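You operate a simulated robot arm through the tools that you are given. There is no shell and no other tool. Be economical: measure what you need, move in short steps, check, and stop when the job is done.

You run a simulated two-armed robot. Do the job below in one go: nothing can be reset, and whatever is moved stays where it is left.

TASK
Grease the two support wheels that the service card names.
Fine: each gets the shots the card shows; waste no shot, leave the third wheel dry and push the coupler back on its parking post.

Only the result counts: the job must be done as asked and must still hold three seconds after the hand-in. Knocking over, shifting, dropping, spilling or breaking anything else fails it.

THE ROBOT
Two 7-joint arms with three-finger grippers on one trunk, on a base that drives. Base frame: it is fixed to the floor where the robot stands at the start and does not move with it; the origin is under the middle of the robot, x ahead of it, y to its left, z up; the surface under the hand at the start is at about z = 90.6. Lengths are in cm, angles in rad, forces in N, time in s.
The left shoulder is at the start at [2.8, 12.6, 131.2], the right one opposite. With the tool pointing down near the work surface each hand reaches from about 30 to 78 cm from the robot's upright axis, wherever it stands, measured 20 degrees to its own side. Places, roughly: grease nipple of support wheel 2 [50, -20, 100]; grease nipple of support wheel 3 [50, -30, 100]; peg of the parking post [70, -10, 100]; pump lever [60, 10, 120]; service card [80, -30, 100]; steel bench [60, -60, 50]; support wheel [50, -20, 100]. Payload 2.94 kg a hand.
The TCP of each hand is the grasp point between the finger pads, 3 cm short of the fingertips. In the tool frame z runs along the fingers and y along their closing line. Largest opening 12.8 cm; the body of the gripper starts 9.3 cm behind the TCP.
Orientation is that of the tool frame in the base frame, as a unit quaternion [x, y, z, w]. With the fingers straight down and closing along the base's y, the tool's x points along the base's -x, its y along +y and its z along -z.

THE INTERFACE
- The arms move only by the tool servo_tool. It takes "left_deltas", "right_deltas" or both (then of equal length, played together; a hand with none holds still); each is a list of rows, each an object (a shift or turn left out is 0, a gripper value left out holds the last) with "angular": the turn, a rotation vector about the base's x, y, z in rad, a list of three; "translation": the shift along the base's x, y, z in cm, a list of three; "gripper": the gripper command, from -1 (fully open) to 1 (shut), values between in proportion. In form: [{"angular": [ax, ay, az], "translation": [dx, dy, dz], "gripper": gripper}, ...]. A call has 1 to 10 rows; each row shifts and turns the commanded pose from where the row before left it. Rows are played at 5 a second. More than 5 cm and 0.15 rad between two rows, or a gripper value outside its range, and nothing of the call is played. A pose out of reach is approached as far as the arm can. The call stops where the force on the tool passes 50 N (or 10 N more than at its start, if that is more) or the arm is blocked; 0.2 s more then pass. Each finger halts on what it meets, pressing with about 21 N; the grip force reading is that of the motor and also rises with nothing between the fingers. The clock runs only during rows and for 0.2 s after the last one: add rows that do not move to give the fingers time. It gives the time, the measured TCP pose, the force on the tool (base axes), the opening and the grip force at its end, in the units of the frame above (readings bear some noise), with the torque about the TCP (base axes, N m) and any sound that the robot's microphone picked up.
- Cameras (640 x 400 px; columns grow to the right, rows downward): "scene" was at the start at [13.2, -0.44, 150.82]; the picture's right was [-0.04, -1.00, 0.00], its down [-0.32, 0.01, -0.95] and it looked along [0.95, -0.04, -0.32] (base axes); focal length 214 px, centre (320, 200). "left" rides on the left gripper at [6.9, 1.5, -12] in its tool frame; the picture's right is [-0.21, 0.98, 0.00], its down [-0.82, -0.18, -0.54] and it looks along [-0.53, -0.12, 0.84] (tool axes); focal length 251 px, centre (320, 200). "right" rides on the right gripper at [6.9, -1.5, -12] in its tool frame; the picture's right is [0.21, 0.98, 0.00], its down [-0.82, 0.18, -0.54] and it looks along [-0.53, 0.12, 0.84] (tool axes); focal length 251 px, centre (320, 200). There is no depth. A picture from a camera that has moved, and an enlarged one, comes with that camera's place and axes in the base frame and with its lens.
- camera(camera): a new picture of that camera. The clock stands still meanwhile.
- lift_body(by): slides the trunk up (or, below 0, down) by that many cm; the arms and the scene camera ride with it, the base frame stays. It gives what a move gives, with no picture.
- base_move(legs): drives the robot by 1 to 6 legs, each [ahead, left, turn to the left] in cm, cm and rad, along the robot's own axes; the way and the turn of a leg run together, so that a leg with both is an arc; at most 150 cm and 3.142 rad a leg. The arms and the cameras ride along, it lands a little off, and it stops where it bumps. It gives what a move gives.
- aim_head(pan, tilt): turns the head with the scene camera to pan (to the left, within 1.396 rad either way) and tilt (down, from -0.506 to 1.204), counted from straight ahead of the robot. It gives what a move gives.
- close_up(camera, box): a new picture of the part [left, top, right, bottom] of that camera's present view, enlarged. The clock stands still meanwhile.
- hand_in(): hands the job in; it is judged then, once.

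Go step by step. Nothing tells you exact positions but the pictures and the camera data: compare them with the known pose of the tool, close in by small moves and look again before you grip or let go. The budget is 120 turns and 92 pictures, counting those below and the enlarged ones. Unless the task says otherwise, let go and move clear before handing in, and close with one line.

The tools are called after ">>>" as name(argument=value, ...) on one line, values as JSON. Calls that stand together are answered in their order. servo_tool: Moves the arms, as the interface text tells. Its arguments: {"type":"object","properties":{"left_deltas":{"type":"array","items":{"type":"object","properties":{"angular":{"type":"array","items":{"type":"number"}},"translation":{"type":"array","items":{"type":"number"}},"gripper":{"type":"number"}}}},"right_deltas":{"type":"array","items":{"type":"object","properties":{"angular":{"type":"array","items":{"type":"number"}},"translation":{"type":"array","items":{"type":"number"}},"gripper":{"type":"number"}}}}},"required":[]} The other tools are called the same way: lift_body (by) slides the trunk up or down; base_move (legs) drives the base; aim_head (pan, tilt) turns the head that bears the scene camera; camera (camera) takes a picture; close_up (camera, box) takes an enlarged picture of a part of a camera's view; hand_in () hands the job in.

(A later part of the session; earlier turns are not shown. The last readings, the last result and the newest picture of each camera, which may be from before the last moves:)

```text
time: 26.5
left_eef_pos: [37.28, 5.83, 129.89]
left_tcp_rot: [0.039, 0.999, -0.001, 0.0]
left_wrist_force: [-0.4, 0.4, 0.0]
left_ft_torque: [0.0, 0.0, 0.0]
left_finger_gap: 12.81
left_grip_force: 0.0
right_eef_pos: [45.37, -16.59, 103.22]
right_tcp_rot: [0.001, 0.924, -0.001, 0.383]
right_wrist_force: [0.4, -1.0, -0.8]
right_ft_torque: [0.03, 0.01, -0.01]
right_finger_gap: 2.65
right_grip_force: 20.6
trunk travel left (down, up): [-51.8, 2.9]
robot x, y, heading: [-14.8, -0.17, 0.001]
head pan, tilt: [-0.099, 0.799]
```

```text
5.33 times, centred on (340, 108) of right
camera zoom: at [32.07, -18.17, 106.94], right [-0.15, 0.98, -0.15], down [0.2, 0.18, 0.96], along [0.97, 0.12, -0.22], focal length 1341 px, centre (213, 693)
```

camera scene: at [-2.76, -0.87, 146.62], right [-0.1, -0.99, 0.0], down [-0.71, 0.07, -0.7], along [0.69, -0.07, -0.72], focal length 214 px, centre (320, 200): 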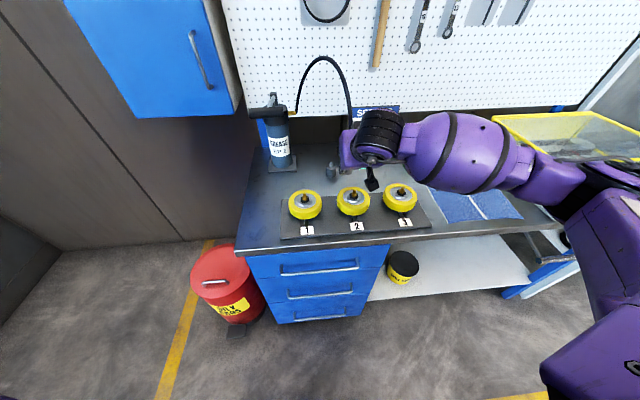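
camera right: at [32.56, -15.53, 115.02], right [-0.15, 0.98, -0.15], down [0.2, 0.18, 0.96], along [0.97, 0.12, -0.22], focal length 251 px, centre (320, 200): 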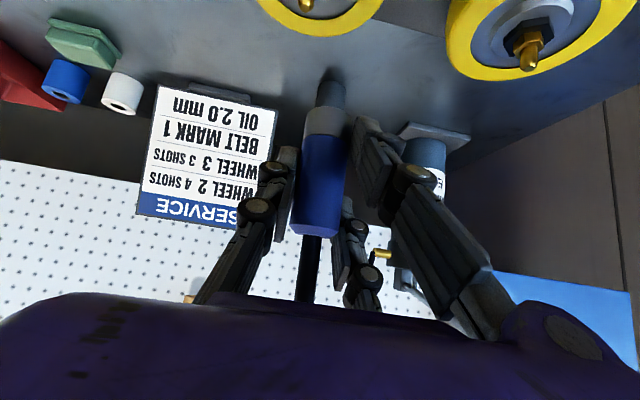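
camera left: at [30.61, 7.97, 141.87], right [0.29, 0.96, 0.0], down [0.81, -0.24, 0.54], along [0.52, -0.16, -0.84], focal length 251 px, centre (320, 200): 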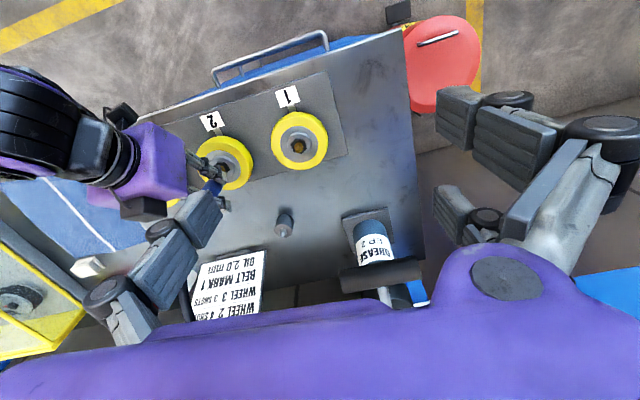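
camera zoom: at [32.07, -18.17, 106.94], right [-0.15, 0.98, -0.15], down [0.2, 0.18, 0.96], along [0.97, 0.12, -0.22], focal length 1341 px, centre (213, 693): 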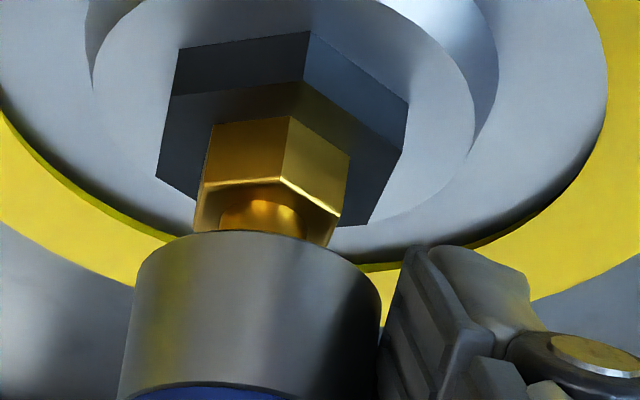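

The nipple is going in cleanly. I keep pressing until it seats.

>>> servo_tool(right_deltas=[{"translation": [0, 0, -0.3]}, {"translation": [0, 0, -0.3]}, {"translation": [0, 0, -0.2]}, {}])

>>> close_up(camera="right", box=[280, 70, 400, 145])

```text
time: 27.5
left_eef_pos: [37.2, 5.87, 130.02]
left_tcp_rot: [0.039, 0.999, -0.001, 0.0]
left_wrist_force: [-0.4, 0.4, -0.3]
left_ft_torque: [0.01, 0.0, -0.02]
left_finger_gap: 12.8
left_grip_force: 0.0
right_eef_pos: [45.41, -16.7, 102.52]
right_tcp_rot: [0.0, 0.924, 0.0, 0.383]
right_wrist_force: [-7.3, 1.0, 5.1]
right_ft_torque: [0.03, 0.23, 0.01]
right_finger_gap: 2.66
right_grip_force: 20.8
trunk travel left (down, up): [-51.8, 2.9]
robot x, y, heading: [-14.92, 0.0, 0.002]
head pan, tilt: [-0.099, 0.799]
```

```text
5.33 times, centred on (340, 108) of right
camera zoom: at [32.04, -18.17, 106.24], right [-0.15, 0.98, -0.15], down [0.2, 0.18, 0.96], along [0.97, 0.12, -0.22], focal length 1341 px, centre (213, 693)
```

zoom: 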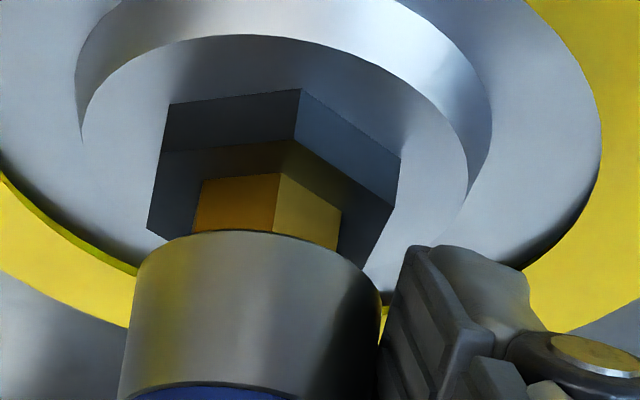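

A side force of -7 N in x shows, so I ease back 0.2 cm and press a bit more.

>>> servo_tool(right_deltas=[{"translation": [-0.2, 0, 0]}, {"translation": [0, 0, -0.25]}, {"translation": [0, 0, -0.25]}, {}])

>>> close_up(camera="right", box=[280, 70, 400, 145])

```text
time: 28.5
left_eef_pos: [37.21, 5.79, 129.9]
left_tcp_rot: [0.04, 0.999, 0.0, 0.001]
left_wrist_force: [0.4, -0.2, -0.1]
left_ft_torque: [0.01, -0.01, -0.04]
left_finger_gap: 12.81
left_grip_force: 0.1
right_eef_pos: [45.25, -16.69, 102.3]
right_tcp_rot: [0.0, 0.923, -0.001, 0.385]
right_wrist_force: [6.1, -1.0, 13.6]
right_ft_torque: [0.13, -0.2, 0.02]
right_finger_gap: 2.7
right_grip_force: 20.7
trunk travel left (down, up): [-51.8, 2.9]
robot x, y, heading: [-14.85, -0.07, -0.005]
head pan, tilt: [-0.099, 0.799]
```

```text
5.33 times, centred on (340, 108) of right
camera zoom: at [31.97, -18.15, 105.82], right [-0.15, 0.98, -0.15], down [0.19, 0.18, 0.96], along [0.97, 0.12, -0.22], focal length 1341 px, centre (213, 693)
```

zoom: 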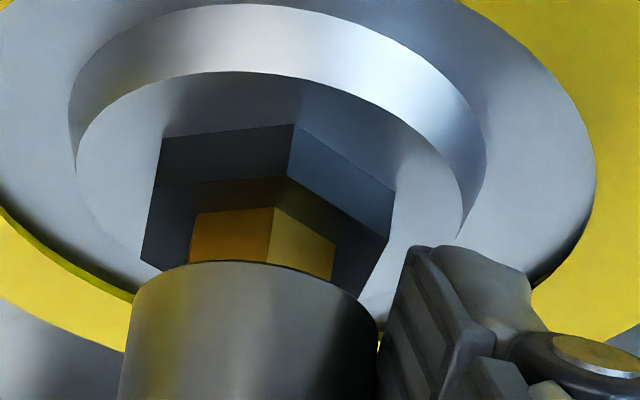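

It bears up at 13.6 N and the sleeve slides in the fingers, so it may be seated. I test retention with a slight pull up.

>>> servo_tool(right_deltas=[{"translation": [0.1, 0, 0.1]}, {"translation": [0, 0, 0.25]}, {}])

>>> close_up(camera="right", box=[280, 70, 400, 145])

```text
time: 29.3
left_eef_pos: [37.35, 5.84, 129.88]
left_tcp_rot: [0.039, 0.999, -0.001, -0.001]
left_wrist_force: [0.1, -0.4, 0.3]
left_ft_torque: [0.01, 0.0, 0.01]
left_finger_gap: 12.81
left_grip_force: 0.0
right_eef_pos: [45.2, -16.58, 102.15]
right_tcp_rot: [0.0, 0.925, 0.0, 0.381]
right_wrist_force: [2.5, 0.3, 3.0]
right_ft_torque: [0.0, -0.15, 0.02]
right_finger_gap: 2.68
right_grip_force: 20.9
trunk travel left (down, up): [-51.8, 2.9]
robot x, y, heading: [-15.04, 0.0, 0.001]
head pan, tilt: [-0.099, 0.799]
```

```text
5.33 times, centred on (340, 108) of right
camera zoom: at [31.93, -18.15, 105.88], right [-0.15, 0.98, -0.15], down [0.2, 0.18, 0.96], along [0.97, 0.12, -0.23], focal length 1341 px, centre (213, 693)
```

zoom: 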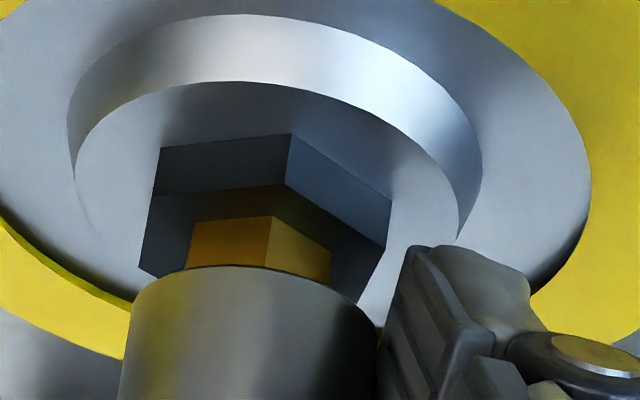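

>>> servo_tool(right_deltas=[{"translation": [0, 0, 0.2]}, {"translation": [0, 0, 0.2]}, {}])

>>> close_up(camera="right", box=[280, 70, 400, 145])

```text
time: 30.1
left_eef_pos: [37.3, 5.76, 129.88]
left_tcp_rot: [0.039, 0.999, -0.001, 0.0]
left_wrist_force: [0.4, -0.2, -0.6]
left_ft_torque: [0.01, 0.01, 0.02]
left_finger_gap: 12.8
left_grip_force: 0.0
right_eef_pos: [45.17, -16.64, 102.69]
right_tcp_rot: [0.0, 0.924, 0.0, 0.383]
right_wrist_force: [-2.4, 0.4, -3.6]
right_ft_torque: [-0.02, 0.07, 0.0]
right_finger_gap: 2.68
right_grip_force: 20.9
trunk travel left (down, up): [-51.8, 2.9]
robot x, y, heading: [-14.87, -0.24, -0.0]
head pan, tilt: [-0.099, 0.799]
```

```text
5.33 times, centred on (340, 108) of right
camera zoom: at [31.94, -18.2, 106.35], right [-0.15, 0.98, -0.15], down [0.2, 0.18, 0.96], along [0.97, 0.12, -0.22], focal length 1341 px, centre (213, 693)
```

zoom: 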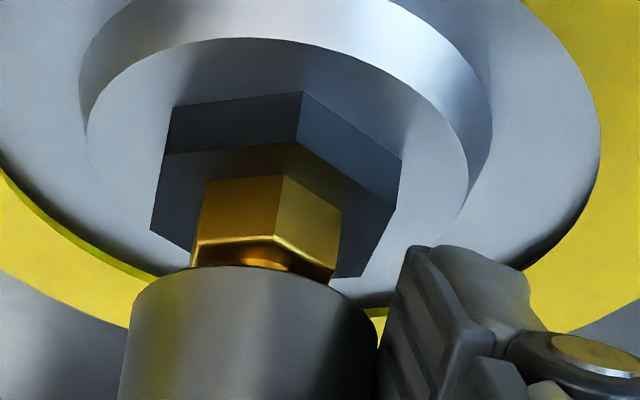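

It lifts again without holding, so it isn't latched. I press down again deeper with smaller lateral load.

>>> servo_tool(right_deltas=[{"translation": [0, 0, -0.3]}, {"translation": [0, 0, -0.3]}, {"translation": [0, 0, -0.3]}])

>>> servo_tool(right_deltas=[{"translation": [0, 0, -0.4]}, {"translation": [0, 0, -0.3]}])

>>> close_up(camera="right", box=[260, 60, 420, 240])

```text
time: 30.9
left_eef_pos: [37.23, 5.88, 130.0]
left_tcp_rot: [0.04, 0.999, -0.001, 0.0]
left_wrist_force: [0.1, -0.9, -0.7]
left_ft_torque: [0.04, 0.03, 0.02]
left_finger_gap: 12.8
left_grip_force: 0.1
right_eef_pos: [45.26, -16.67, 102.14]
right_tcp_rot: [0.0, 0.922, 0.0, 0.386]
right_wrist_force: [-1.8, -1.4, 9.9]
right_ft_torque: [0.03, 0.08, 0.04]
right_finger_gap: 2.67
right_grip_force: 20.3
trunk travel left (down, up): [-51.8, 2.9]
robot x, y, heading: [-15.08, -0.17, 0.001]
head pan, tilt: [-0.099, 0.799]
```

```text
time: 31.5
left_eef_pos: [37.13, 5.75, 130.11]
left_tcp_rot: [0.04, 0.999, -0.001, 0.001]
left_wrist_force: [-0.6, -1.4, 0.4]
left_ft_torque: [0.01, -0.01, -0.04]
left_finger_gap: 12.81
left_grip_force: 0.1
right_eef_pos: [45.41, -16.64, 101.71]
right_tcp_rot: [0.001, 0.922, 0.0, 0.388]
right_wrist_force: [6.8, -2.4, 19.6]
right_ft_torque: [0.03, 0.05, 0.07]
right_finger_gap: 2.71
right_grip_force: 20.9
trunk travel left (down, up): [-51.8, 2.9]
robot x, y, heading: [-15.08, 0.05, -0.001]
head pan, tilt: [-0.099, 0.799]
```

```text
2.22 times, centred on (340, 150) of right
camera zoom: at [32.09, -18.17, 105.24], right [-0.15, 0.98, -0.15], down [0.19, 0.18, 0.97], along [0.97, 0.12, -0.21], focal length 559 px, centre (276, 311)
```

zoom: 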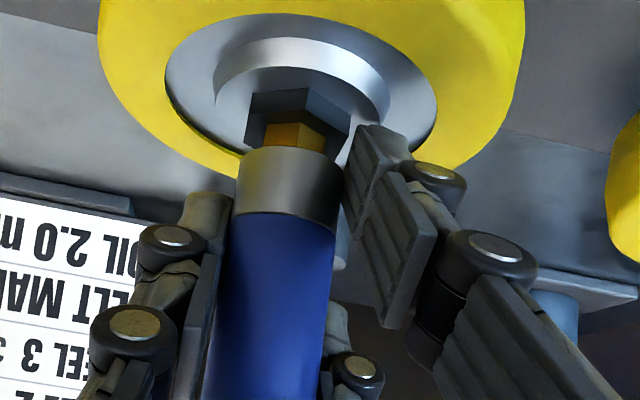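

19.6 N applied. I test retention again with a small pull.

>>> servo_tool(right_deltas=[{"translation": [0, 0, 0.4]}, {"translation": [0, 0, 0.3]}, {"translation": [0, 0, 0.3]}])

>>> close_up(camera="right", box=[260, 60, 420, 240])

```text
time: 32.3
left_eef_pos: [37.39, 5.77, 129.77]
left_tcp_rot: [0.039, 0.999, 0.0, -0.003]
left_wrist_force: [-0.6, 0.0, 0.4]
left_ft_torque: [-0.01, 0.01, 0.0]
left_finger_gap: 12.78
left_grip_force: 0.0
right_eef_pos: [45.28, -16.59, 101.72]
right_tcp_rot: [0.0, 0.926, 0.0, 0.378]
right_wrist_force: [2.8, 1.1, -4.5]
right_ft_torque: [-0.02, 0.01, -0.01]
right_finger_gap: 2.7
right_grip_force: 20.9
trunk travel left (down, up): [-51.8, 2.9]
robot x, y, heading: [-14.96, -0.19, 0.0]
head pan, tilt: [-0.099, 0.799]
```

```text
2.22 times, centred on (340, 150) of right
camera zoom: at [31.93, -18.16, 105.47], right [-0.15, 0.98, -0.15], down [0.21, 0.18, 0.96], along [0.97, 0.12, -0.23], focal length 559 px, centre (276, 311)
```

zoom: 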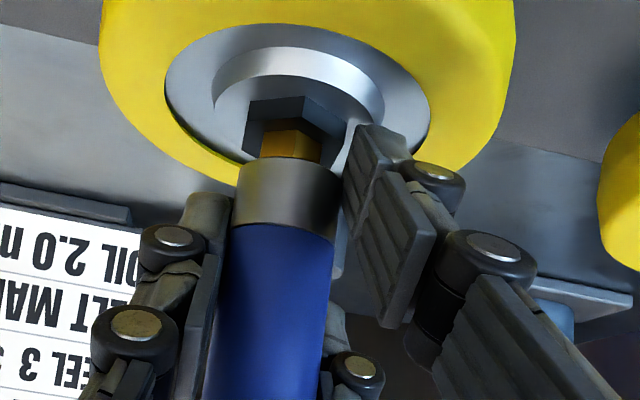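

>>> servo_tool(right_deltas=[{"translation": [0, 0, 0.3]}, {}])

>>> close_up(camera="right", box=[260, 60, 420, 240])

```text
time: 32.9
left_eef_pos: [37.28, 5.75, 129.88]
left_tcp_rot: [0.039, 0.999, -0.001, 0.0]
left_wrist_force: [0.5, -0.5, 1.1]
left_ft_torque: [0.01, 0.0, -0.01]
left_finger_gap: 12.79
left_grip_force: 0.0
right_eef_pos: [45.26, -16.52, 102.48]
right_tcp_rot: [0.0, 0.924, 0.0, 0.384]
right_wrist_force: [-0.1, 0.1, -1.5]
right_ft_torque: [-0.02, -0.01, 0.0]
right_finger_gap: 2.68
right_grip_force: 20.4
trunk travel left (down, up): [-51.8, 2.9]
robot x, y, heading: [-15.38, 0.3, -0.003]
head pan, tilt: [-0.099, 0.799]
```

```text
2.22 times, centred on (340, 150) of right
camera zoom: at [31.96, -18.17, 106.13], right [-0.15, 0.98, -0.15], down [0.2, 0.18, 0.96], along [0.97, 0.12, -0.22], focal length 559 px, centre (276, 311)
```

zoom: 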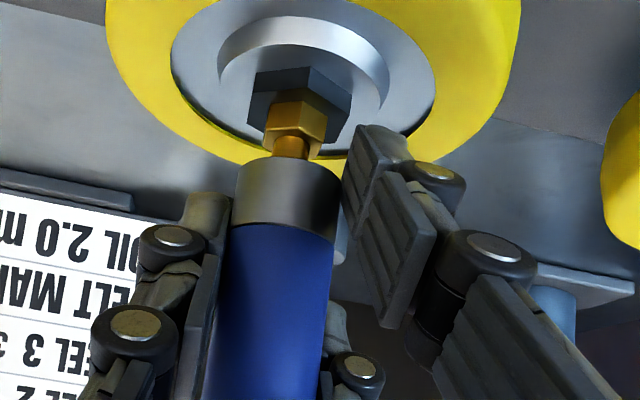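

It held briefly, then popped off at a modest pull — a light detent. I press it on firmly again and this time leave it pressed.

>>> servo_tool(right_deltas=[{"translation": [0, -0.05, -0.4]}, {"translation": [0, 0, -0.4]}, {"translation": [0, 0, -0.4]}])

>>> servo_tool(right_deltas=[{"translation": [0, 0, -0.3]}, {"translation": [0, 0, -0.3]}, {}])

>>> close_up(camera="right", box=[260, 60, 420, 240])

```text
time: 33.7
left_eef_pos: [37.35, 5.85, 129.97]
left_tcp_rot: [0.039, 0.999, -0.001, 0.0]
left_wrist_force: [0.8, -0.1, 0.6]
left_ft_torque: [0.02, 0.05, 0.03]
left_finger_gap: 12.8
left_grip_force: 0.0
right_eef_pos: [45.36, -16.67, 101.48]
right_tcp_rot: [0.001, 0.923, 0.001, 0.384]
right_wrist_force: [-2.1, -0.6, 5.8]
right_ft_torque: [0.14, 0.04, 0.05]
right_finger_gap: 2.66
right_grip_force: 20.7
trunk travel left (down, up): [-51.8, 2.9]
robot x, y, heading: [-14.86, -0.21, 0.004]
head pan, tilt: [-0.099, 0.799]
```

```text
time: 34.5
left_eef_pos: [36.95, 5.85, 130.1]
left_tcp_rot: [0.039, 0.999, -0.001, 0.001]
left_wrist_force: [0.0, -0.6, 0.0]
left_ft_torque: [-0.05, -0.03, 0.02]
left_finger_gap: 12.8
left_grip_force: 0.1
right_eef_pos: [45.25, -16.65, 101.58]
right_tcp_rot: [0.001, 0.921, 0.001, 0.39]
right_wrist_force: [-3.2, -4.6, 39.2]
right_ft_torque: [0.37, 0.26, 0.23]
right_finger_gap: 2.65
right_grip_force: 21.0
trunk travel left (down, up): [-51.8, 2.9]
robot x, y, heading: [-14.54, -0.07, -0.002]
head pan, tilt: [-0.099, 0.799]
```

```text
2.22 times, centred on (340, 150) of right
camera zoom: at [31.98, -18.18, 104.92], right [-0.15, 0.98, -0.15], down [0.18, 0.18, 0.97], along [0.97, 0.12, -0.21], focal length 559 px, centre (276, 311)
```

zoom: 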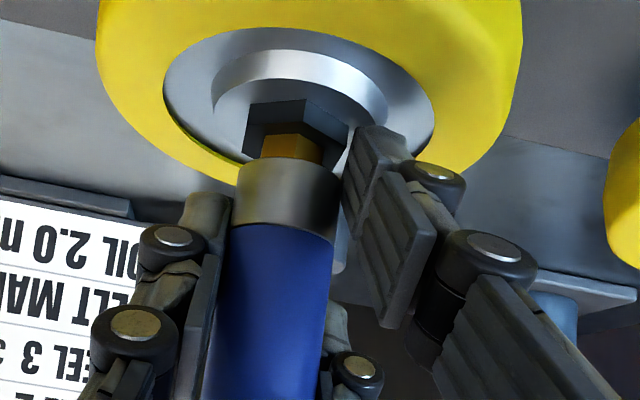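

39 N reached, perhaps with a fingertip near the nut. I relax, open a little to see whether the coupler stays on by itself, and regrip higher.

>>> servo_tool(right_deltas=[{"translation": [0, 0, 0.3]}, {"translation": [0, 0, 0.2]}, {"gripper": 0.3}, {"gripper": 0.3}, {}])

>>> close_up(camera="right", box=[260, 60, 420, 240])

```text
time: 35.7
left_eef_pos: [37.22, 5.79, 130.02]
left_tcp_rot: [0.04, 0.999, -0.001, 0.0]
left_wrist_force: [0.1, -0.8, -0.3]
left_ft_torque: [0.01, -0.02, 0.0]
left_finger_gap: 12.8
left_grip_force: 0.0
right_eef_pos: [45.47, -16.73, 101.32]
right_tcp_rot: [0.001, 0.923, -0.001, 0.384]
right_wrist_force: [9.1, 0.2, 18.3]
right_ft_torque: [0.43, -0.32, -0.2]
right_finger_gap: 4.79
right_grip_force: 0.0
trunk travel left (down, up): [-51.8, 2.9]
robot x, y, heading: [-14.94, -0.04, 0.0]
head pan, tilt: [-0.099, 0.799]
```

```text
2.22 times, centred on (340, 150) of right
camera zoom: at [32.1, -18.2, 104.94], right [-0.15, 0.98, -0.15], down [0.2, 0.18, 0.96], along [0.97, 0.12, -0.22], focal length 559 px, centre (276, 311)
```

zoom: 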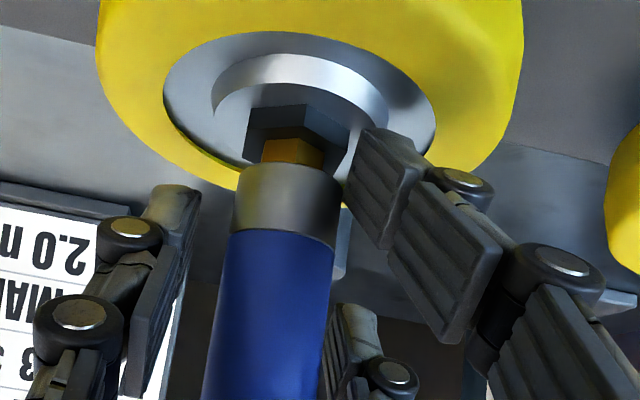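

The open fingertips are touching the hub, so I raise the hand 2 cm straight away; the coupler stands by itself.

>>> servo_tool(right_deltas=[{"translation": [-0.2, 0, 0.6]}, {"translation": [0, 0, 0.7]}, {"translation": [0, 0, 0.7]}, {}])

>>> camera(camera="right")

>>> close_up(camera="left", box=[160, 110, 280, 200])

```text
time: 36.7
left_eef_pos: [37.28, 5.86, 129.86]
left_tcp_rot: [0.039, 0.999, 0.0, 0.0]
left_wrist_force: [-0.8, 0.3, 1.8]
left_ft_torque: [0.01, -0.01, -0.01]
left_finger_gap: 12.78
left_grip_force: 0.0
right_eef_pos: [44.99, -16.74, 103.06]
right_tcp_rot: [0.0, 0.924, 0.0, 0.381]
right_wrist_force: [0.1, -0.3, -0.3]
right_ft_torque: [-0.01, 0.05, -0.02]
right_finger_gap: 4.49
right_grip_force: 0.2
trunk travel left (down, up): [-51.8, 2.9]
robot x, y, heading: [-14.66, 0.08, -0.001]
head pan, tilt: [-0.099, 0.799]
```

```text
45 pictures are left
camera right: at [31.77, -18.28, 106.76], right [-0.15, 0.98, -0.15], down [0.2, 0.18, 0.96], along [0.97, 0.12, -0.22], focal length 251 px, centre (320, 200)
```

right: 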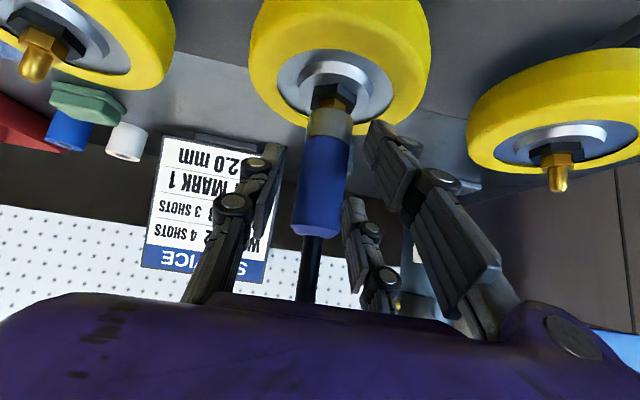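

```text
4.44 times, centred on (220, 155) of left
camera zoom: at [30.52, 8.0, 141.89], right [0.29, 0.96, 0.0], down [0.81, -0.24, 0.54], along [0.52, -0.16, -0.84], focal length 1118 px, centre (764, 400)
```

zoom: 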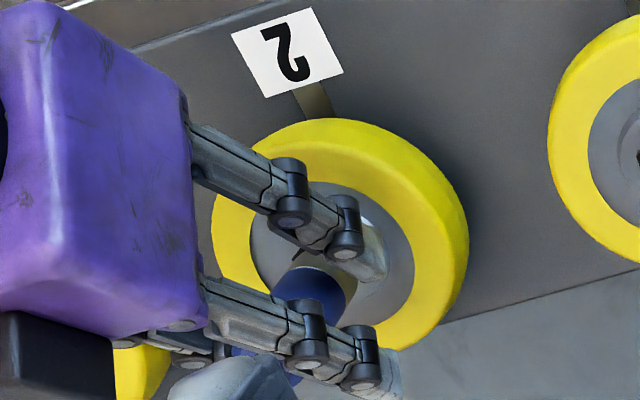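

The coupler stands upright on nipple 2. I regrip 0.7 cm higher and press to seat it fully.

>>> servo_tool(right_deltas=[{"translation": [0.2, 0.05, 0.7]}, {"gripper": 1}, {}, {}, {"translation": [0, 0, -0.3]}, {"translation": [0, 0, -0.3]}, {"translation": [0, 0, -0.3]}])

>>> close_up(camera="right", box=[260, 60, 420, 240])

```text
time: 38.3
left_eef_pos: [36.96, 5.79, 130.07]
left_tcp_rot: [0.039, 0.999, -0.001, 0.001]
left_wrist_force: [0.2, 0.3, -1.1]
left_ft_torque: [-0.01, 0.01, -0.01]
left_finger_gap: 12.81
left_grip_force: 0.0
right_eef_pos: [45.27, -16.56, 103.54]
right_tcp_rot: [0.0, 0.922, 0.0, 0.387]
right_wrist_force: [-0.5, -1.6, 21.7]
right_ft_torque: [0.07, 0.0, 0.02]
right_finger_gap: 2.63
right_grip_force: 20.9
trunk travel left (down, up): [-51.8, 2.9]
robot x, y, heading: [-15.19, 0.33, 0.002]
head pan, tilt: [-0.099, 0.799]
```

```text
2.22 times, centred on (340, 150) of right
camera zoom: at [31.97, -18.09, 107.04], right [-0.15, 0.98, -0.15], down [0.19, 0.18, 0.97], along [0.97, 0.12, -0.21], focal length 559 px, centre (276, 311)
```

zoom: 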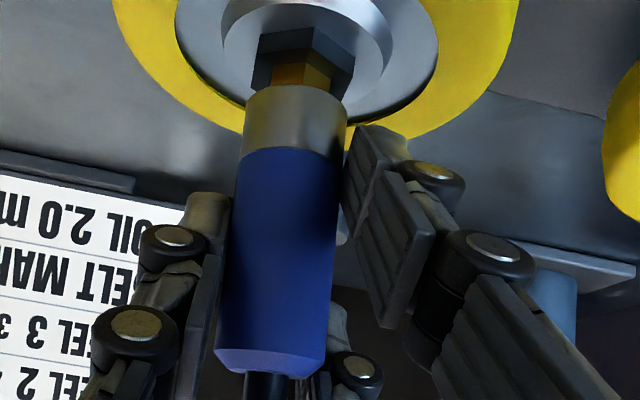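

Seated with 21.7 N axial and no slip. I ease the press and bring the closed left hand above the pump handle, at about (54.8, 7.7, 121.8).

>>> servo_tool(left_deltas=[{"translation": [0, 0, 1], "gripper": 1}, {"translation": [3.5, 0.4, 0], "angular": [0, 0, 0.078]}, {"translation": [3.5, 0.4, 0]}, {"translation": [3.5, 0.4, 0]}, {"translation": [3.5, 0.4, 0]}, {"translation": [3.5, 0.3, 0]}, {}], right_deltas=[{"translation": [0, 0, 0.2]}, {}, {}, {}, {}, {}, {}])

>>> camera(camera="left")

>>> aim_head(pan=0.0, tilt=0.5)

>>> close_up(camera="scene", box=[200, 100, 440, 250])

```text
time: 39.9
left_eef_pos: [54.52, 7.76, 131.03]
left_tcp_rot: [0.001, 1.0, -0.001, 0.001]
left_wrist_force: [0.2, 0.6, -0.2]
left_ft_torque: [-0.03, -0.01, 0.03]
left_finger_gap: 0.0
left_grip_force: 3.0
right_eef_pos: [45.27, -16.5, 103.51]
right_tcp_rot: [0.0, 0.923, -0.001, 0.385]
right_wrist_force: [4.8, -2.4, 24.5]
right_ft_torque: [0.0, -0.26, 0.0]
right_finger_gap: 2.64
right_grip_force: 20.7
trunk travel left (down, up): [-51.8, 2.9]
robot x, y, heading: [-14.87, -0.11, 0.001]
head pan, tilt: [-0.099, 0.799]
```

```text
42 pictures are left
camera left: at [47.68, 9.43, 142.98], right [0.22, 0.98, 0.0], down [0.82, -0.18, 0.54], along [0.53, -0.12, -0.84], focal length 251 px, centre (320, 200)
```

left: 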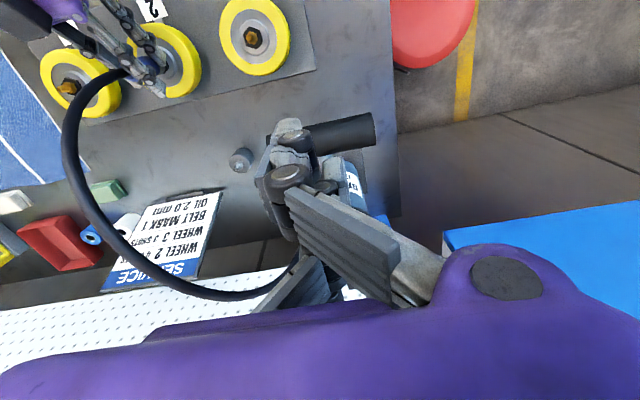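

```text
time: 40.7
left_eef_pos: [54.59, 7.65, 131.0]
left_tcp_rot: [0.0, 1.0, -0.001, 0.001]
left_wrist_force: [-0.7, 0.5, -0.9]
left_ft_torque: [0.02, -0.01, -0.02]
left_finger_gap: 0.0
left_grip_force: 3.1
right_eef_pos: [45.33, -16.42, 103.44]
right_tcp_rot: [0.001, 0.923, 0.0, 0.385]
right_wrist_force: [5.2, -1.1, 24.0]
right_ft_torque: [0.04, -0.16, 0.0]
right_finger_gap: 2.66
right_grip_force: 21.1
trunk travel left (down, up): [-51.8, 2.9]
robot x, y, heading: [-14.88, 0.19, -0.0]
head pan, tilt: [0.0, 0.499]
```

```text
2.67 times, centred on (320, 175) of scene
camera zoom: at [-2.13, -0.01, 149.27], right [0.0, -1.0, 0.0], down [-0.48, 0.0, -0.88], along [0.88, 0.0, -0.48], focal length 572 px, centre (320, 267)
```

zoom: 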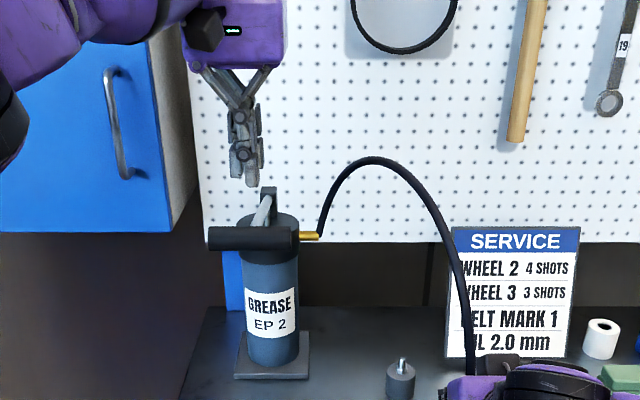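

The fingers hang right above the handle. I lower until contact.

>>> servo_tool(left_deltas=[{"translation": [0.1, 0, -1.5]}, {"translation": [0.1, 0, -1.5]}, {"translation": [0, 0, -1]}, {"translation": [0, 0, -0.7]}, {}], right_deltas=[{"translation": [0, 0, 0.3]}, {}, {}, {}, {}])

>>> close_up(camera="scene", box=[250, 130, 350, 230])

```text
time: 41.9
left_eef_pos: [54.95, 7.78, 126.23]
left_tcp_rot: [-0.001, 1.0, -0.001, 0.0]
left_wrist_force: [0.3, -0.5, 0.3]
left_ft_torque: [-0.02, -0.04, 0.02]
left_finger_gap: 0.02
left_grip_force: 2.6
right_eef_pos: [45.31, -16.49, 103.57]
right_tcp_rot: [-0.001, 0.924, 0.001, 0.383]
right_wrist_force: [4.3, 2.0, 12.5]
right_ft_torque: [0.14, -0.13, 0.01]
right_finger_gap: 2.67
right_grip_force: 21.3
trunk travel left (down, up): [-51.8, 2.9]
robot x, y, heading: [-14.55, -0.23, -0.003]
head pan, tilt: [0.0, 0.499]
```

```text
4.00 times, centred on (300, 180) of scene
camera zoom: at [-2.02, 0.0, 149.26], right [0.0, -1.0, 0.0], down [-0.48, 0.0, -0.88], along [0.88, 0.0, -0.48], focal length 858 px, centre (400, 280)
```

zoom: 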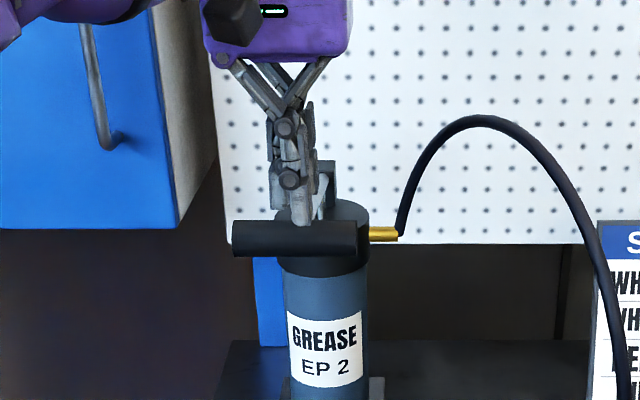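

Tips are at the handle. Now I press down carefully for the first stroke, watching force and sound.

>>> servo_tool(left_deltas=[{"translation": [0, 0, -1]}, {"translation": [0, 0, -1]}, {"translation": [0, 0, -1]}, {}])

>>> close_up(camera="scene", box=[250, 130, 350, 230])

```text
time: 42.9
left_eef_pos: [55.0, 7.6, 123.21]
left_tcp_rot: [0.002, 1.0, -0.001, 0.0]
left_wrist_force: [-0.3, 0.0, 1.1]
left_ft_torque: [-0.01, -0.03, -0.05]
left_finger_gap: 0.0
left_grip_force: 2.8
right_eef_pos: [45.32, -16.57, 103.45]
right_tcp_rot: [0.0, 0.924, 0.0, 0.383]
right_wrist_force: [1.5, 2.7, 7.2]
right_ft_torque: [0.14, -0.07, 0.01]
right_finger_gap: 2.68
right_grip_force: 20.7
trunk travel left (down, up): [-51.8, 2.9]
robot x, y, heading: [-14.7, 0.1, 0.002]
head pan, tilt: [0.0, 0.499]
```

```text
4.00 times, centred on (300, 180) of scene
camera zoom: at [-2.05, -0.01, 149.26], right [0.0, -1.0, 0.0], down [-0.48, 0.0, -0.88], along [0.88, 0.0, -0.48], focal length 858 px, centre (400, 280)
```

zoom: 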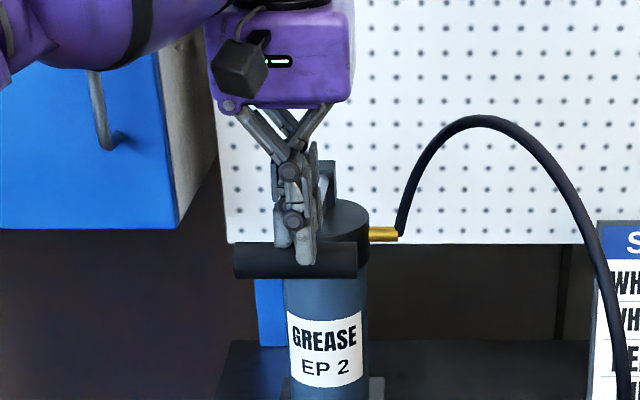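

The handle went down only ~1.8 cm while the fingers went 3, so they are slipping in front of it. I raise to see whether the lever springs back.

>>> servo_tool(left_deltas=[{"translation": [0, 0, 1.5]}, {"translation": [0, 0, 1.5]}, {"translation": [0, 0, 1.5]}, {}])

>>> camera(camera="left")

>>> close_up(camera="scene", box=[250, 130, 350, 230])

```text
time: 43.9
left_eef_pos: [54.94, 7.64, 127.6]
left_tcp_rot: [0.0, 1.0, -0.001, -0.001]
left_wrist_force: [-0.8, -0.4, 0.4]
left_ft_torque: [0.0, 0.01, -0.01]
left_finger_gap: 0.01
left_grip_force: 3.0
right_eef_pos: [45.26, -16.66, 103.47]
right_tcp_rot: [0.001, 0.924, -0.001, 0.383]
right_wrist_force: [-1.3, 1.6, 5.7]
right_ft_torque: [0.1, 0.13, 0.02]
right_finger_gap: 2.64
right_grip_force: 21.1
trunk travel left (down, up): [-51.8, 2.9]
robot x, y, heading: [-14.86, 0.06, -0.0]
head pan, tilt: [0.0, 0.499]
```

```text
38 pictures are left
camera left: at [48.05, 9.33, 139.7], right [0.22, 0.98, 0.0], down [0.82, -0.18, 0.54], along [0.53, -0.12, -0.84], focal length 251 px, centre (320, 200)
```

left: 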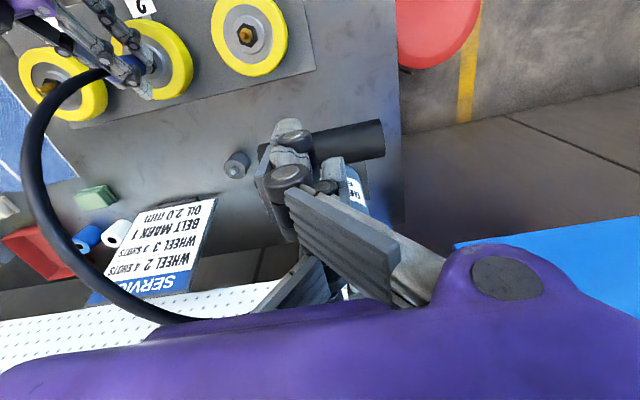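

```text
4.00 times, centred on (300, 180) of scene
camera zoom: at [-2.05, -0.01, 149.26], right [0.0, -1.0, 0.0], down [-0.48, 0.0, -0.88], along [0.88, 0.0, -0.48], focal length 858 px, centre (400, 280)
```

zoom: 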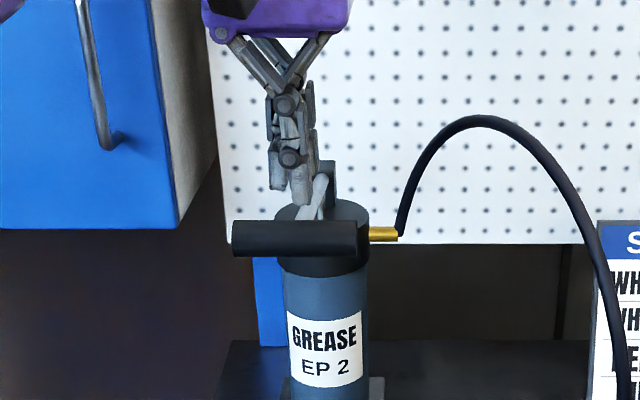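

The lever springs back by itself, so pressing suffices. I press again, further, with the tip 0.4 cm deeper over the handle.

>>> servo_tool(left_deltas=[{"translation": [0.4, 0, -1.5]}, {"translation": [0, 0, -1.5]}, {"translation": [0, 0, -1]}, {"translation": [0, 0, -1]}, {"translation": [0, 0, -1]}, {}])

>>> close_up(camera="scene", box=[250, 130, 350, 230])

```text
time: 45.3
left_eef_pos: [55.42, 7.57, 121.72]
left_tcp_rot: [0.001, 1.0, -0.001, 0.0]
left_wrist_force: [-0.8, 0.3, 1.6]
left_ft_torque: [-0.01, 0.02, 0.01]
left_finger_gap: 0.0
left_grip_force: 3.2
right_eef_pos: [45.33, -16.53, 103.47]
right_tcp_rot: [0.0, 0.924, -0.001, 0.383]
right_wrist_force: [-1.5, 2.1, -0.5]
right_ft_torque: [0.11, 0.16, 0.01]
right_finger_gap: 2.66
right_grip_force: 20.7
trunk travel left (down, up): [-51.8, 2.9]
robot x, y, heading: [-15.16, 0.14, 0.0]
head pan, tilt: [0.0, 0.499]
```

```text
4.00 times, centred on (300, 180) of scene
camera zoom: at [-2.05, -0.02, 149.26], right [0.0, -1.0, 0.0], down [-0.48, 0.0, -0.88], along [0.88, 0.0, -0.48], focal length 858 px, centre (400, 280)
```

zoom: 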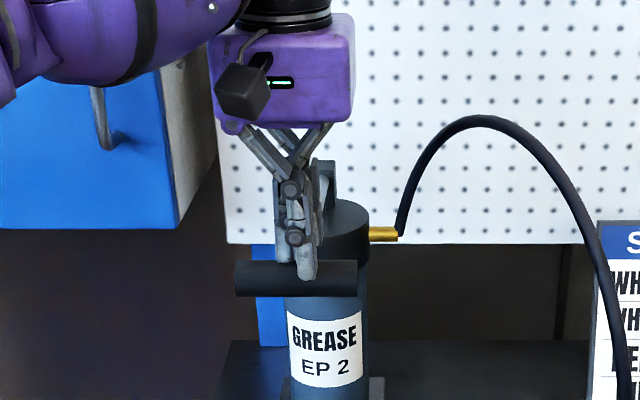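

It tracks well. I continue down to find the end of the stroke.

>>> servo_tool(left_deltas=[{"translation": [0, 0, -1]}, {"translation": [0, 0, -1]}, {"translation": [0, 0, -1]}, {"translation": [0.1, 0, -1]}, {"translation": [0.2, 0, -1]}, {}])

>>> close_up(camera="scene", box=[250, 130, 350, 230])

```text
time: 46.7
left_eef_pos: [55.62, 7.77, 117.26]
left_tcp_rot: [0.001, 1.0, -0.002, 0.004]
left_wrist_force: [0.3, -2.6, 31.1]
left_ft_torque: [0.31, 0.26, 0.05]
left_finger_gap: 0.0
left_grip_force: 3.1
right_eef_pos: [45.23, -16.62, 103.8]
right_tcp_rot: [0.001, 0.923, 0.0, 0.385]
right_wrist_force: [0.5, 1.5, -0.5]
right_ft_torque: [0.11, -0.08, -0.01]
right_finger_gap: 2.63
right_grip_force: 21.5
trunk travel left (down, up): [-51.8, 2.9]
robot x, y, heading: [-15.37, 0.09, -0.001]
head pan, tilt: [0.0, 0.499]
```

```text
4.00 times, centred on (300, 180) of scene
camera zoom: at [-2.35, -0.14, 149.35], right [0.0, -1.0, 0.0], down [-0.48, 0.0, -0.88], along [0.88, 0.0, -0.48], focal length 858 px, centre (400, 280)
```

zoom: 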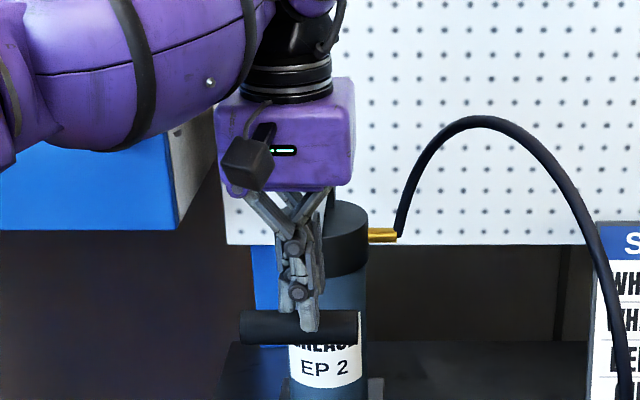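

The lever hit its end stop (31 N at z 117.3). I let it return and check the coupler for leaks or sounds.

>>> servo_tool(left_deltas=[{"translation": [-0.2, 0, 1.5]}, {"translation": [-0.1, 0, 2]}, {"translation": [0, 0, 2]}, {"translation": [0, 0, 2]}, {"translation": [0, 0, 1.6]}, {}])

>>> close_up(camera="right", box=[260, 40, 420, 240])

>>> camera(camera="scene")

```text
time: 48.1
left_eef_pos: [55.42, 7.68, 125.76]
left_tcp_rot: [0.001, 1.0, 0.0, -0.001]
left_wrist_force: [0.0, 0.7, -0.6]
left_ft_torque: [0.0, -0.01, -0.01]
left_finger_gap: 0.0
left_grip_force: 2.5
right_eef_pos: [45.36, -16.67, 103.53]
right_tcp_rot: [0.0, 0.923, -0.001, 0.384]
right_wrist_force: [1.8, -2.6, 6.6]
right_ft_torque: [-0.04, -0.14, 0.0]
right_finger_gap: 2.67
right_grip_force: 20.7
trunk travel left (down, up): [-51.8, 2.9]
robot x, y, heading: [-15.2, 0.23, 0.004]
head pan, tilt: [0.0, 0.499]
```

```text
2.00 times, centred on (340, 140) of right
camera zoom: at [32.01, -18.17, 107.13], right [-0.15, 0.98, -0.15], down [0.2, 0.18, 0.96], along [0.97, 0.12, -0.22], focal length 503 px, centre (280, 320)
```

zoom: 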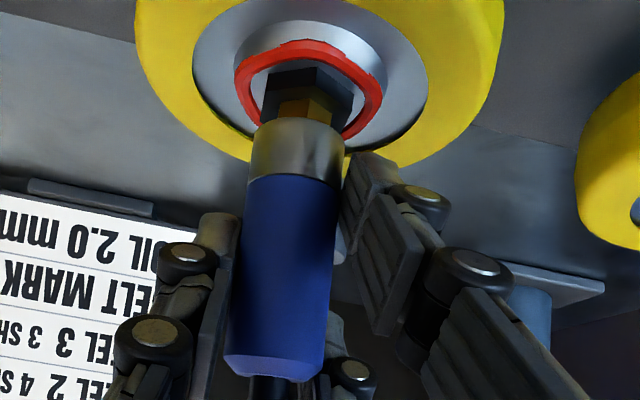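

```text
33 pictures are left
camera scene: at [-2.0, -0.08, 149.26], right [0.0, -1.0, 0.0], down [-0.48, 0.0, -0.88], along [0.88, 0.0, -0.48], focal length 214 px, centre (320, 200)
```

scene: 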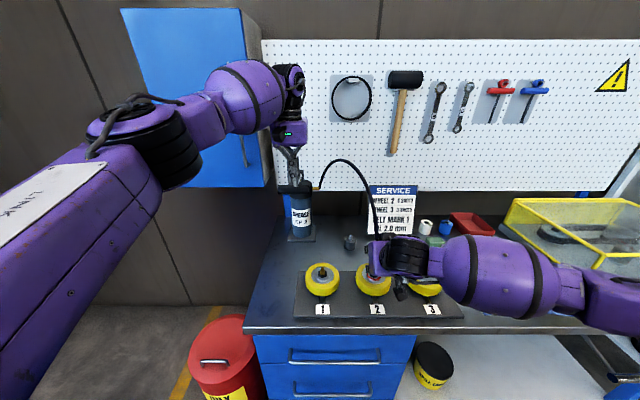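

A red grease ring appeared around hub 2: the first shot landed. I give the second stroke with the same travel.

>>> servo_tool(left_deltas=[{"translation": [0, 0, -2]}, {"translation": [0, 0, -2]}, {"translation": [0, 0, -1.7]}, {"translation": [0.1, 0, -1.5]}, {"translation": [0.2, 0, -1.2]}, {}, {"translation": [-0.2, 0, 1.9]}, {"translation": [-0.1, 0, 2.5]}, {"translation": [0, 0, 2.4]}, {"translation": [0, 0, 1.6]}])

>>> close_up(camera="right", box=[260, 40, 420, 240])

```text
time: 50.3
left_eef_pos: [55.37, 7.61, 125.79]
left_tcp_rot: [0.0, 1.0, -0.001, -0.001]
left_wrist_force: [-0.6, -0.6, 0.1]
left_ft_torque: [0.01, -0.02, -0.06]
left_finger_gap: 0.0
left_grip_force: 3.1
right_eef_pos: [45.24, -16.6, 103.5]
right_tcp_rot: [0.0, 0.924, -0.001, 0.382]
right_wrist_force: [-2.3, 0.0, 5.4]
right_ft_torque: [0.05, 0.14, 0.03]
right_finger_gap: 2.66
right_grip_force: 20.2
trunk travel left (down, up): [-51.8, 2.9]
robot x, y, heading: [-15.03, -0.08, 0.001]
head pan, tilt: [0.0, 0.499]
```

```text
2.00 times, centred on (340, 140) of right
camera zoom: at [31.95, -18.14, 107.13], right [-0.15, 0.98, -0.15], down [0.2, 0.18, 0.96], along [0.97, 0.12, -0.22], focal length 503 px, centre (280, 320)
```

zoom: 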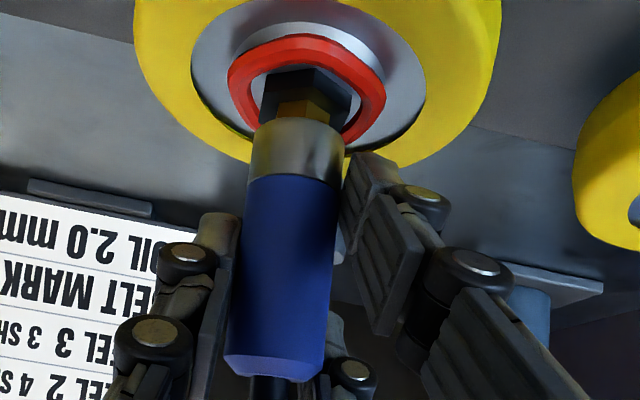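

The ring grew: two shots. Third stroke.

>>> servo_tool(left_deltas=[{"translation": [0, 0, -2]}, {"translation": [0, 0, -2]}, {"translation": [0, 0, -1.7]}, {"translation": [0.1, 0, -1.5]}, {"translation": [0.2, 0, -1.2]}, {}, {"translation": [-0.2, 0, 1.9]}, {"translation": [-0.1, 0, 2.5]}, {"translation": [0, 0, 2.4]}, {"translation": [0, 0, 1.6]}])

>>> close_up(camera="right", box=[260, 40, 420, 240])

```text
time: 52.5
left_eef_pos: [56.54, 7.66, 124.69]
left_tcp_rot: [0.001, 1.0, -0.001, -0.002]
left_wrist_force: [35.5, -6.3, -27.1]
left_ft_torque: [-0.03, -0.91, -1.26]
left_finger_gap: 0.61
left_grip_force: 3.2
right_eef_pos: [45.95, -16.65, 102.98]
right_tcp_rot: [0.001, 0.925, -0.001, 0.381]
right_wrist_force: [-2.4, 1.3, 11.5]
right_ft_torque: [0.08, 0.06, -0.01]
right_finger_gap: 2.66
right_grip_force: 21.1
trunk travel left (down, up): [-51.8, 2.9]
robot x, y, heading: [-14.96, 0.26, -0.002]
head pan, tilt: [0.0, 0.499]
```

```text
2.00 times, centred on (340, 140) of right
camera zoom: at [32.68, -18.17, 106.73], right [-0.15, 0.98, -0.15], down [0.2, 0.18, 0.96], along [0.97, 0.12, -0.23], focal length 503 px, centre (280, 320)
```

zoom: 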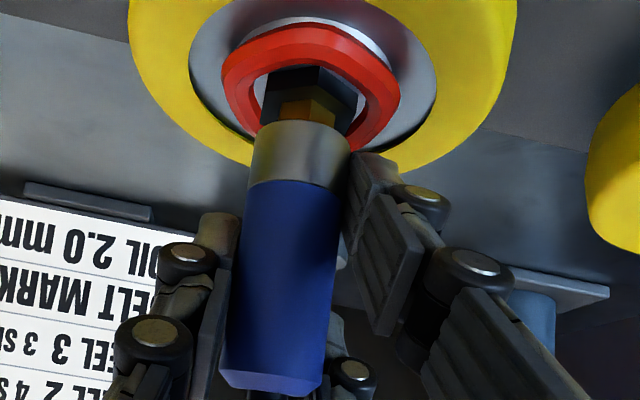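

Third shot landed, but the left hand is caught on something (35 N, fingers wedged 0.6 cm). I look before moving.

>>> close_up(camera="scene", box=[250, 130, 350, 230])

>>> camera(camera="left")

```text
4.00 times, centred on (300, 180) of scene
camera zoom: at [-1.05, -0.09, 149.11], right [0.0, -1.0, 0.0], down [-0.48, 0.0, -0.88], along [0.88, 0.0, -0.48], focal length 858 px, centre (400, 280)
```

zoom: 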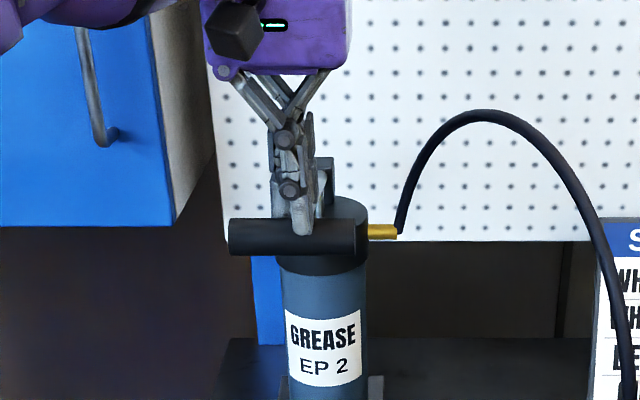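

```text
29 pictures are left
camera left: at [49.54, 9.43, 136.77], right [0.22, 0.98, 0.0], down [0.82, -0.18, 0.54], along [0.52, -0.12, -0.84], focal length 251 px, centre (320, 200)
```

left: 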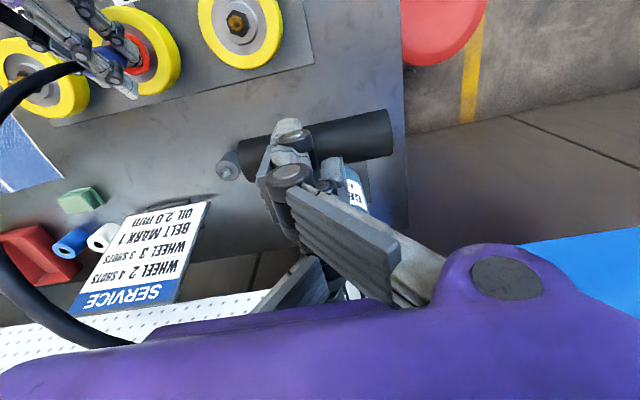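

The fingertips seem wedged around the lever at its top stop. I open them slightly to free them before rising.

>>> servo_tool(left_deltas=[{"gripper": 0.8}, {"gripper": 0.6}, {}])

>>> close_up(camera="scene", box=[250, 130, 350, 230])

```text
time: 53.3
left_eef_pos: [55.29, 7.78, 125.9]
left_tcp_rot: [0.0, 1.0, -0.002, -0.001]
left_wrist_force: [0.3, -0.5, 1.7]
left_ft_torque: [-0.03, 0.03, -0.01]
left_finger_gap: 2.58
left_grip_force: 0.3
right_eef_pos: [45.13, -16.58, 103.53]
right_tcp_rot: [0.001, 0.924, -0.001, 0.382]
right_wrist_force: [-1.2, -2.2, 0.5]
right_ft_torque: [-0.07, 0.08, 0.03]
right_finger_gap: 2.65
right_grip_force: 20.8
trunk travel left (down, up): [-51.8, 2.9]
robot x, y, heading: [-14.91, -0.33, 0.002]
head pan, tilt: [0.0, 0.499]
```

```text
4.00 times, centred on (300, 180) of scene
camera zoom: at [-2.04, -0.03, 149.29], right [0.0, -1.0, 0.0], down [-0.48, 0.0, -0.88], along [0.88, 0.0, -0.48], focal length 858 px, centre (400, 280)
```

zoom: 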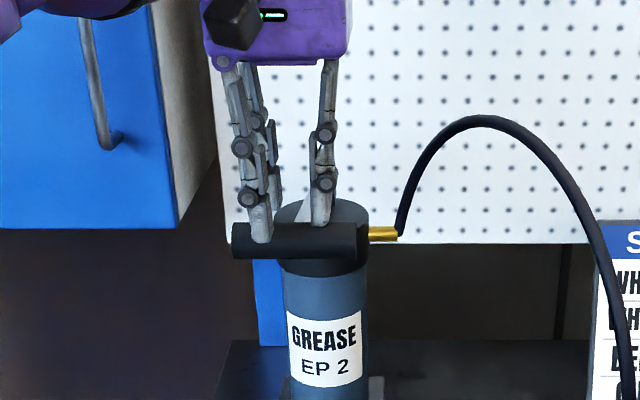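

Freed, with the lever at rest. I'll press clear of the lever bar: rise, close, shift to y≈10.

>>> servo_tool(left_deltas=[{"translation": [0, 0, 1.5]}, {"translation": [0, 2.2, 0], "gripper": 1}, {}, {}])

>>> close_up(camera="right", box=[260, 40, 420, 240])

>>> close_up(camera="scene", box=[250, 130, 350, 230])

```text
time: 54.3
left_eef_pos: [55.52, 9.98, 127.36]
left_tcp_rot: [0.001, 1.0, 0.0, 0.0]
left_wrist_force: [-0.3, 0.0, 0.7]
left_ft_torque: [0.02, -0.01, -0.01]
left_finger_gap: 0.0
left_grip_force: 2.7
right_eef_pos: [45.3, -16.64, 103.46]
right_tcp_rot: [0.0, 0.924, 0.001, 0.382]
right_wrist_force: [0.2, -0.5, -1.8]
right_ft_torque: [0.0, 0.0, -0.04]
right_finger_gap: 2.65
right_grip_force: 21.1
trunk travel left (down, up): [-51.8, 2.9]
robot x, y, heading: [-14.62, -0.03, -0.006]
head pan, tilt: [0.0, 0.499]
```

```text
2.00 times, centred on (340, 140) of right
camera zoom: at [32.02, -18.13, 107.09], right [-0.15, 0.98, -0.15], down [0.2, 0.18, 0.96], along [0.97, 0.12, -0.22], focal length 503 px, centre (280, 320)
```

zoom: 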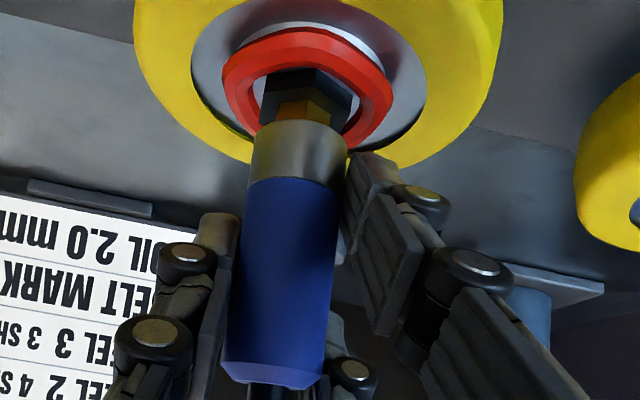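

```text
4.00 times, centred on (300, 180) of scene
camera zoom: at [-1.96, -0.03, 149.26], right [0.0, -1.0, 0.0], down [-0.48, 0.0, -0.88], along [0.88, 0.0, -0.48], focal length 858 px, centre (400, 280)
```

zoom: 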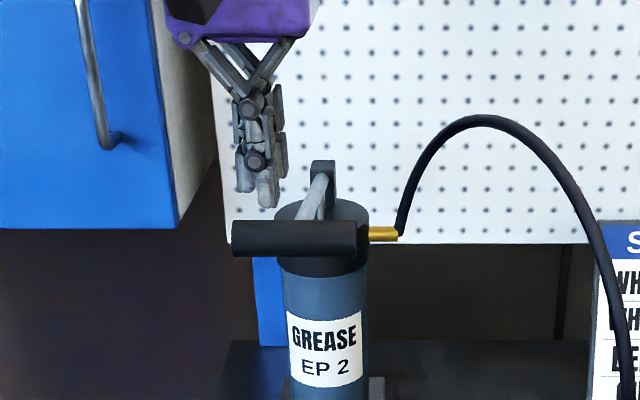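

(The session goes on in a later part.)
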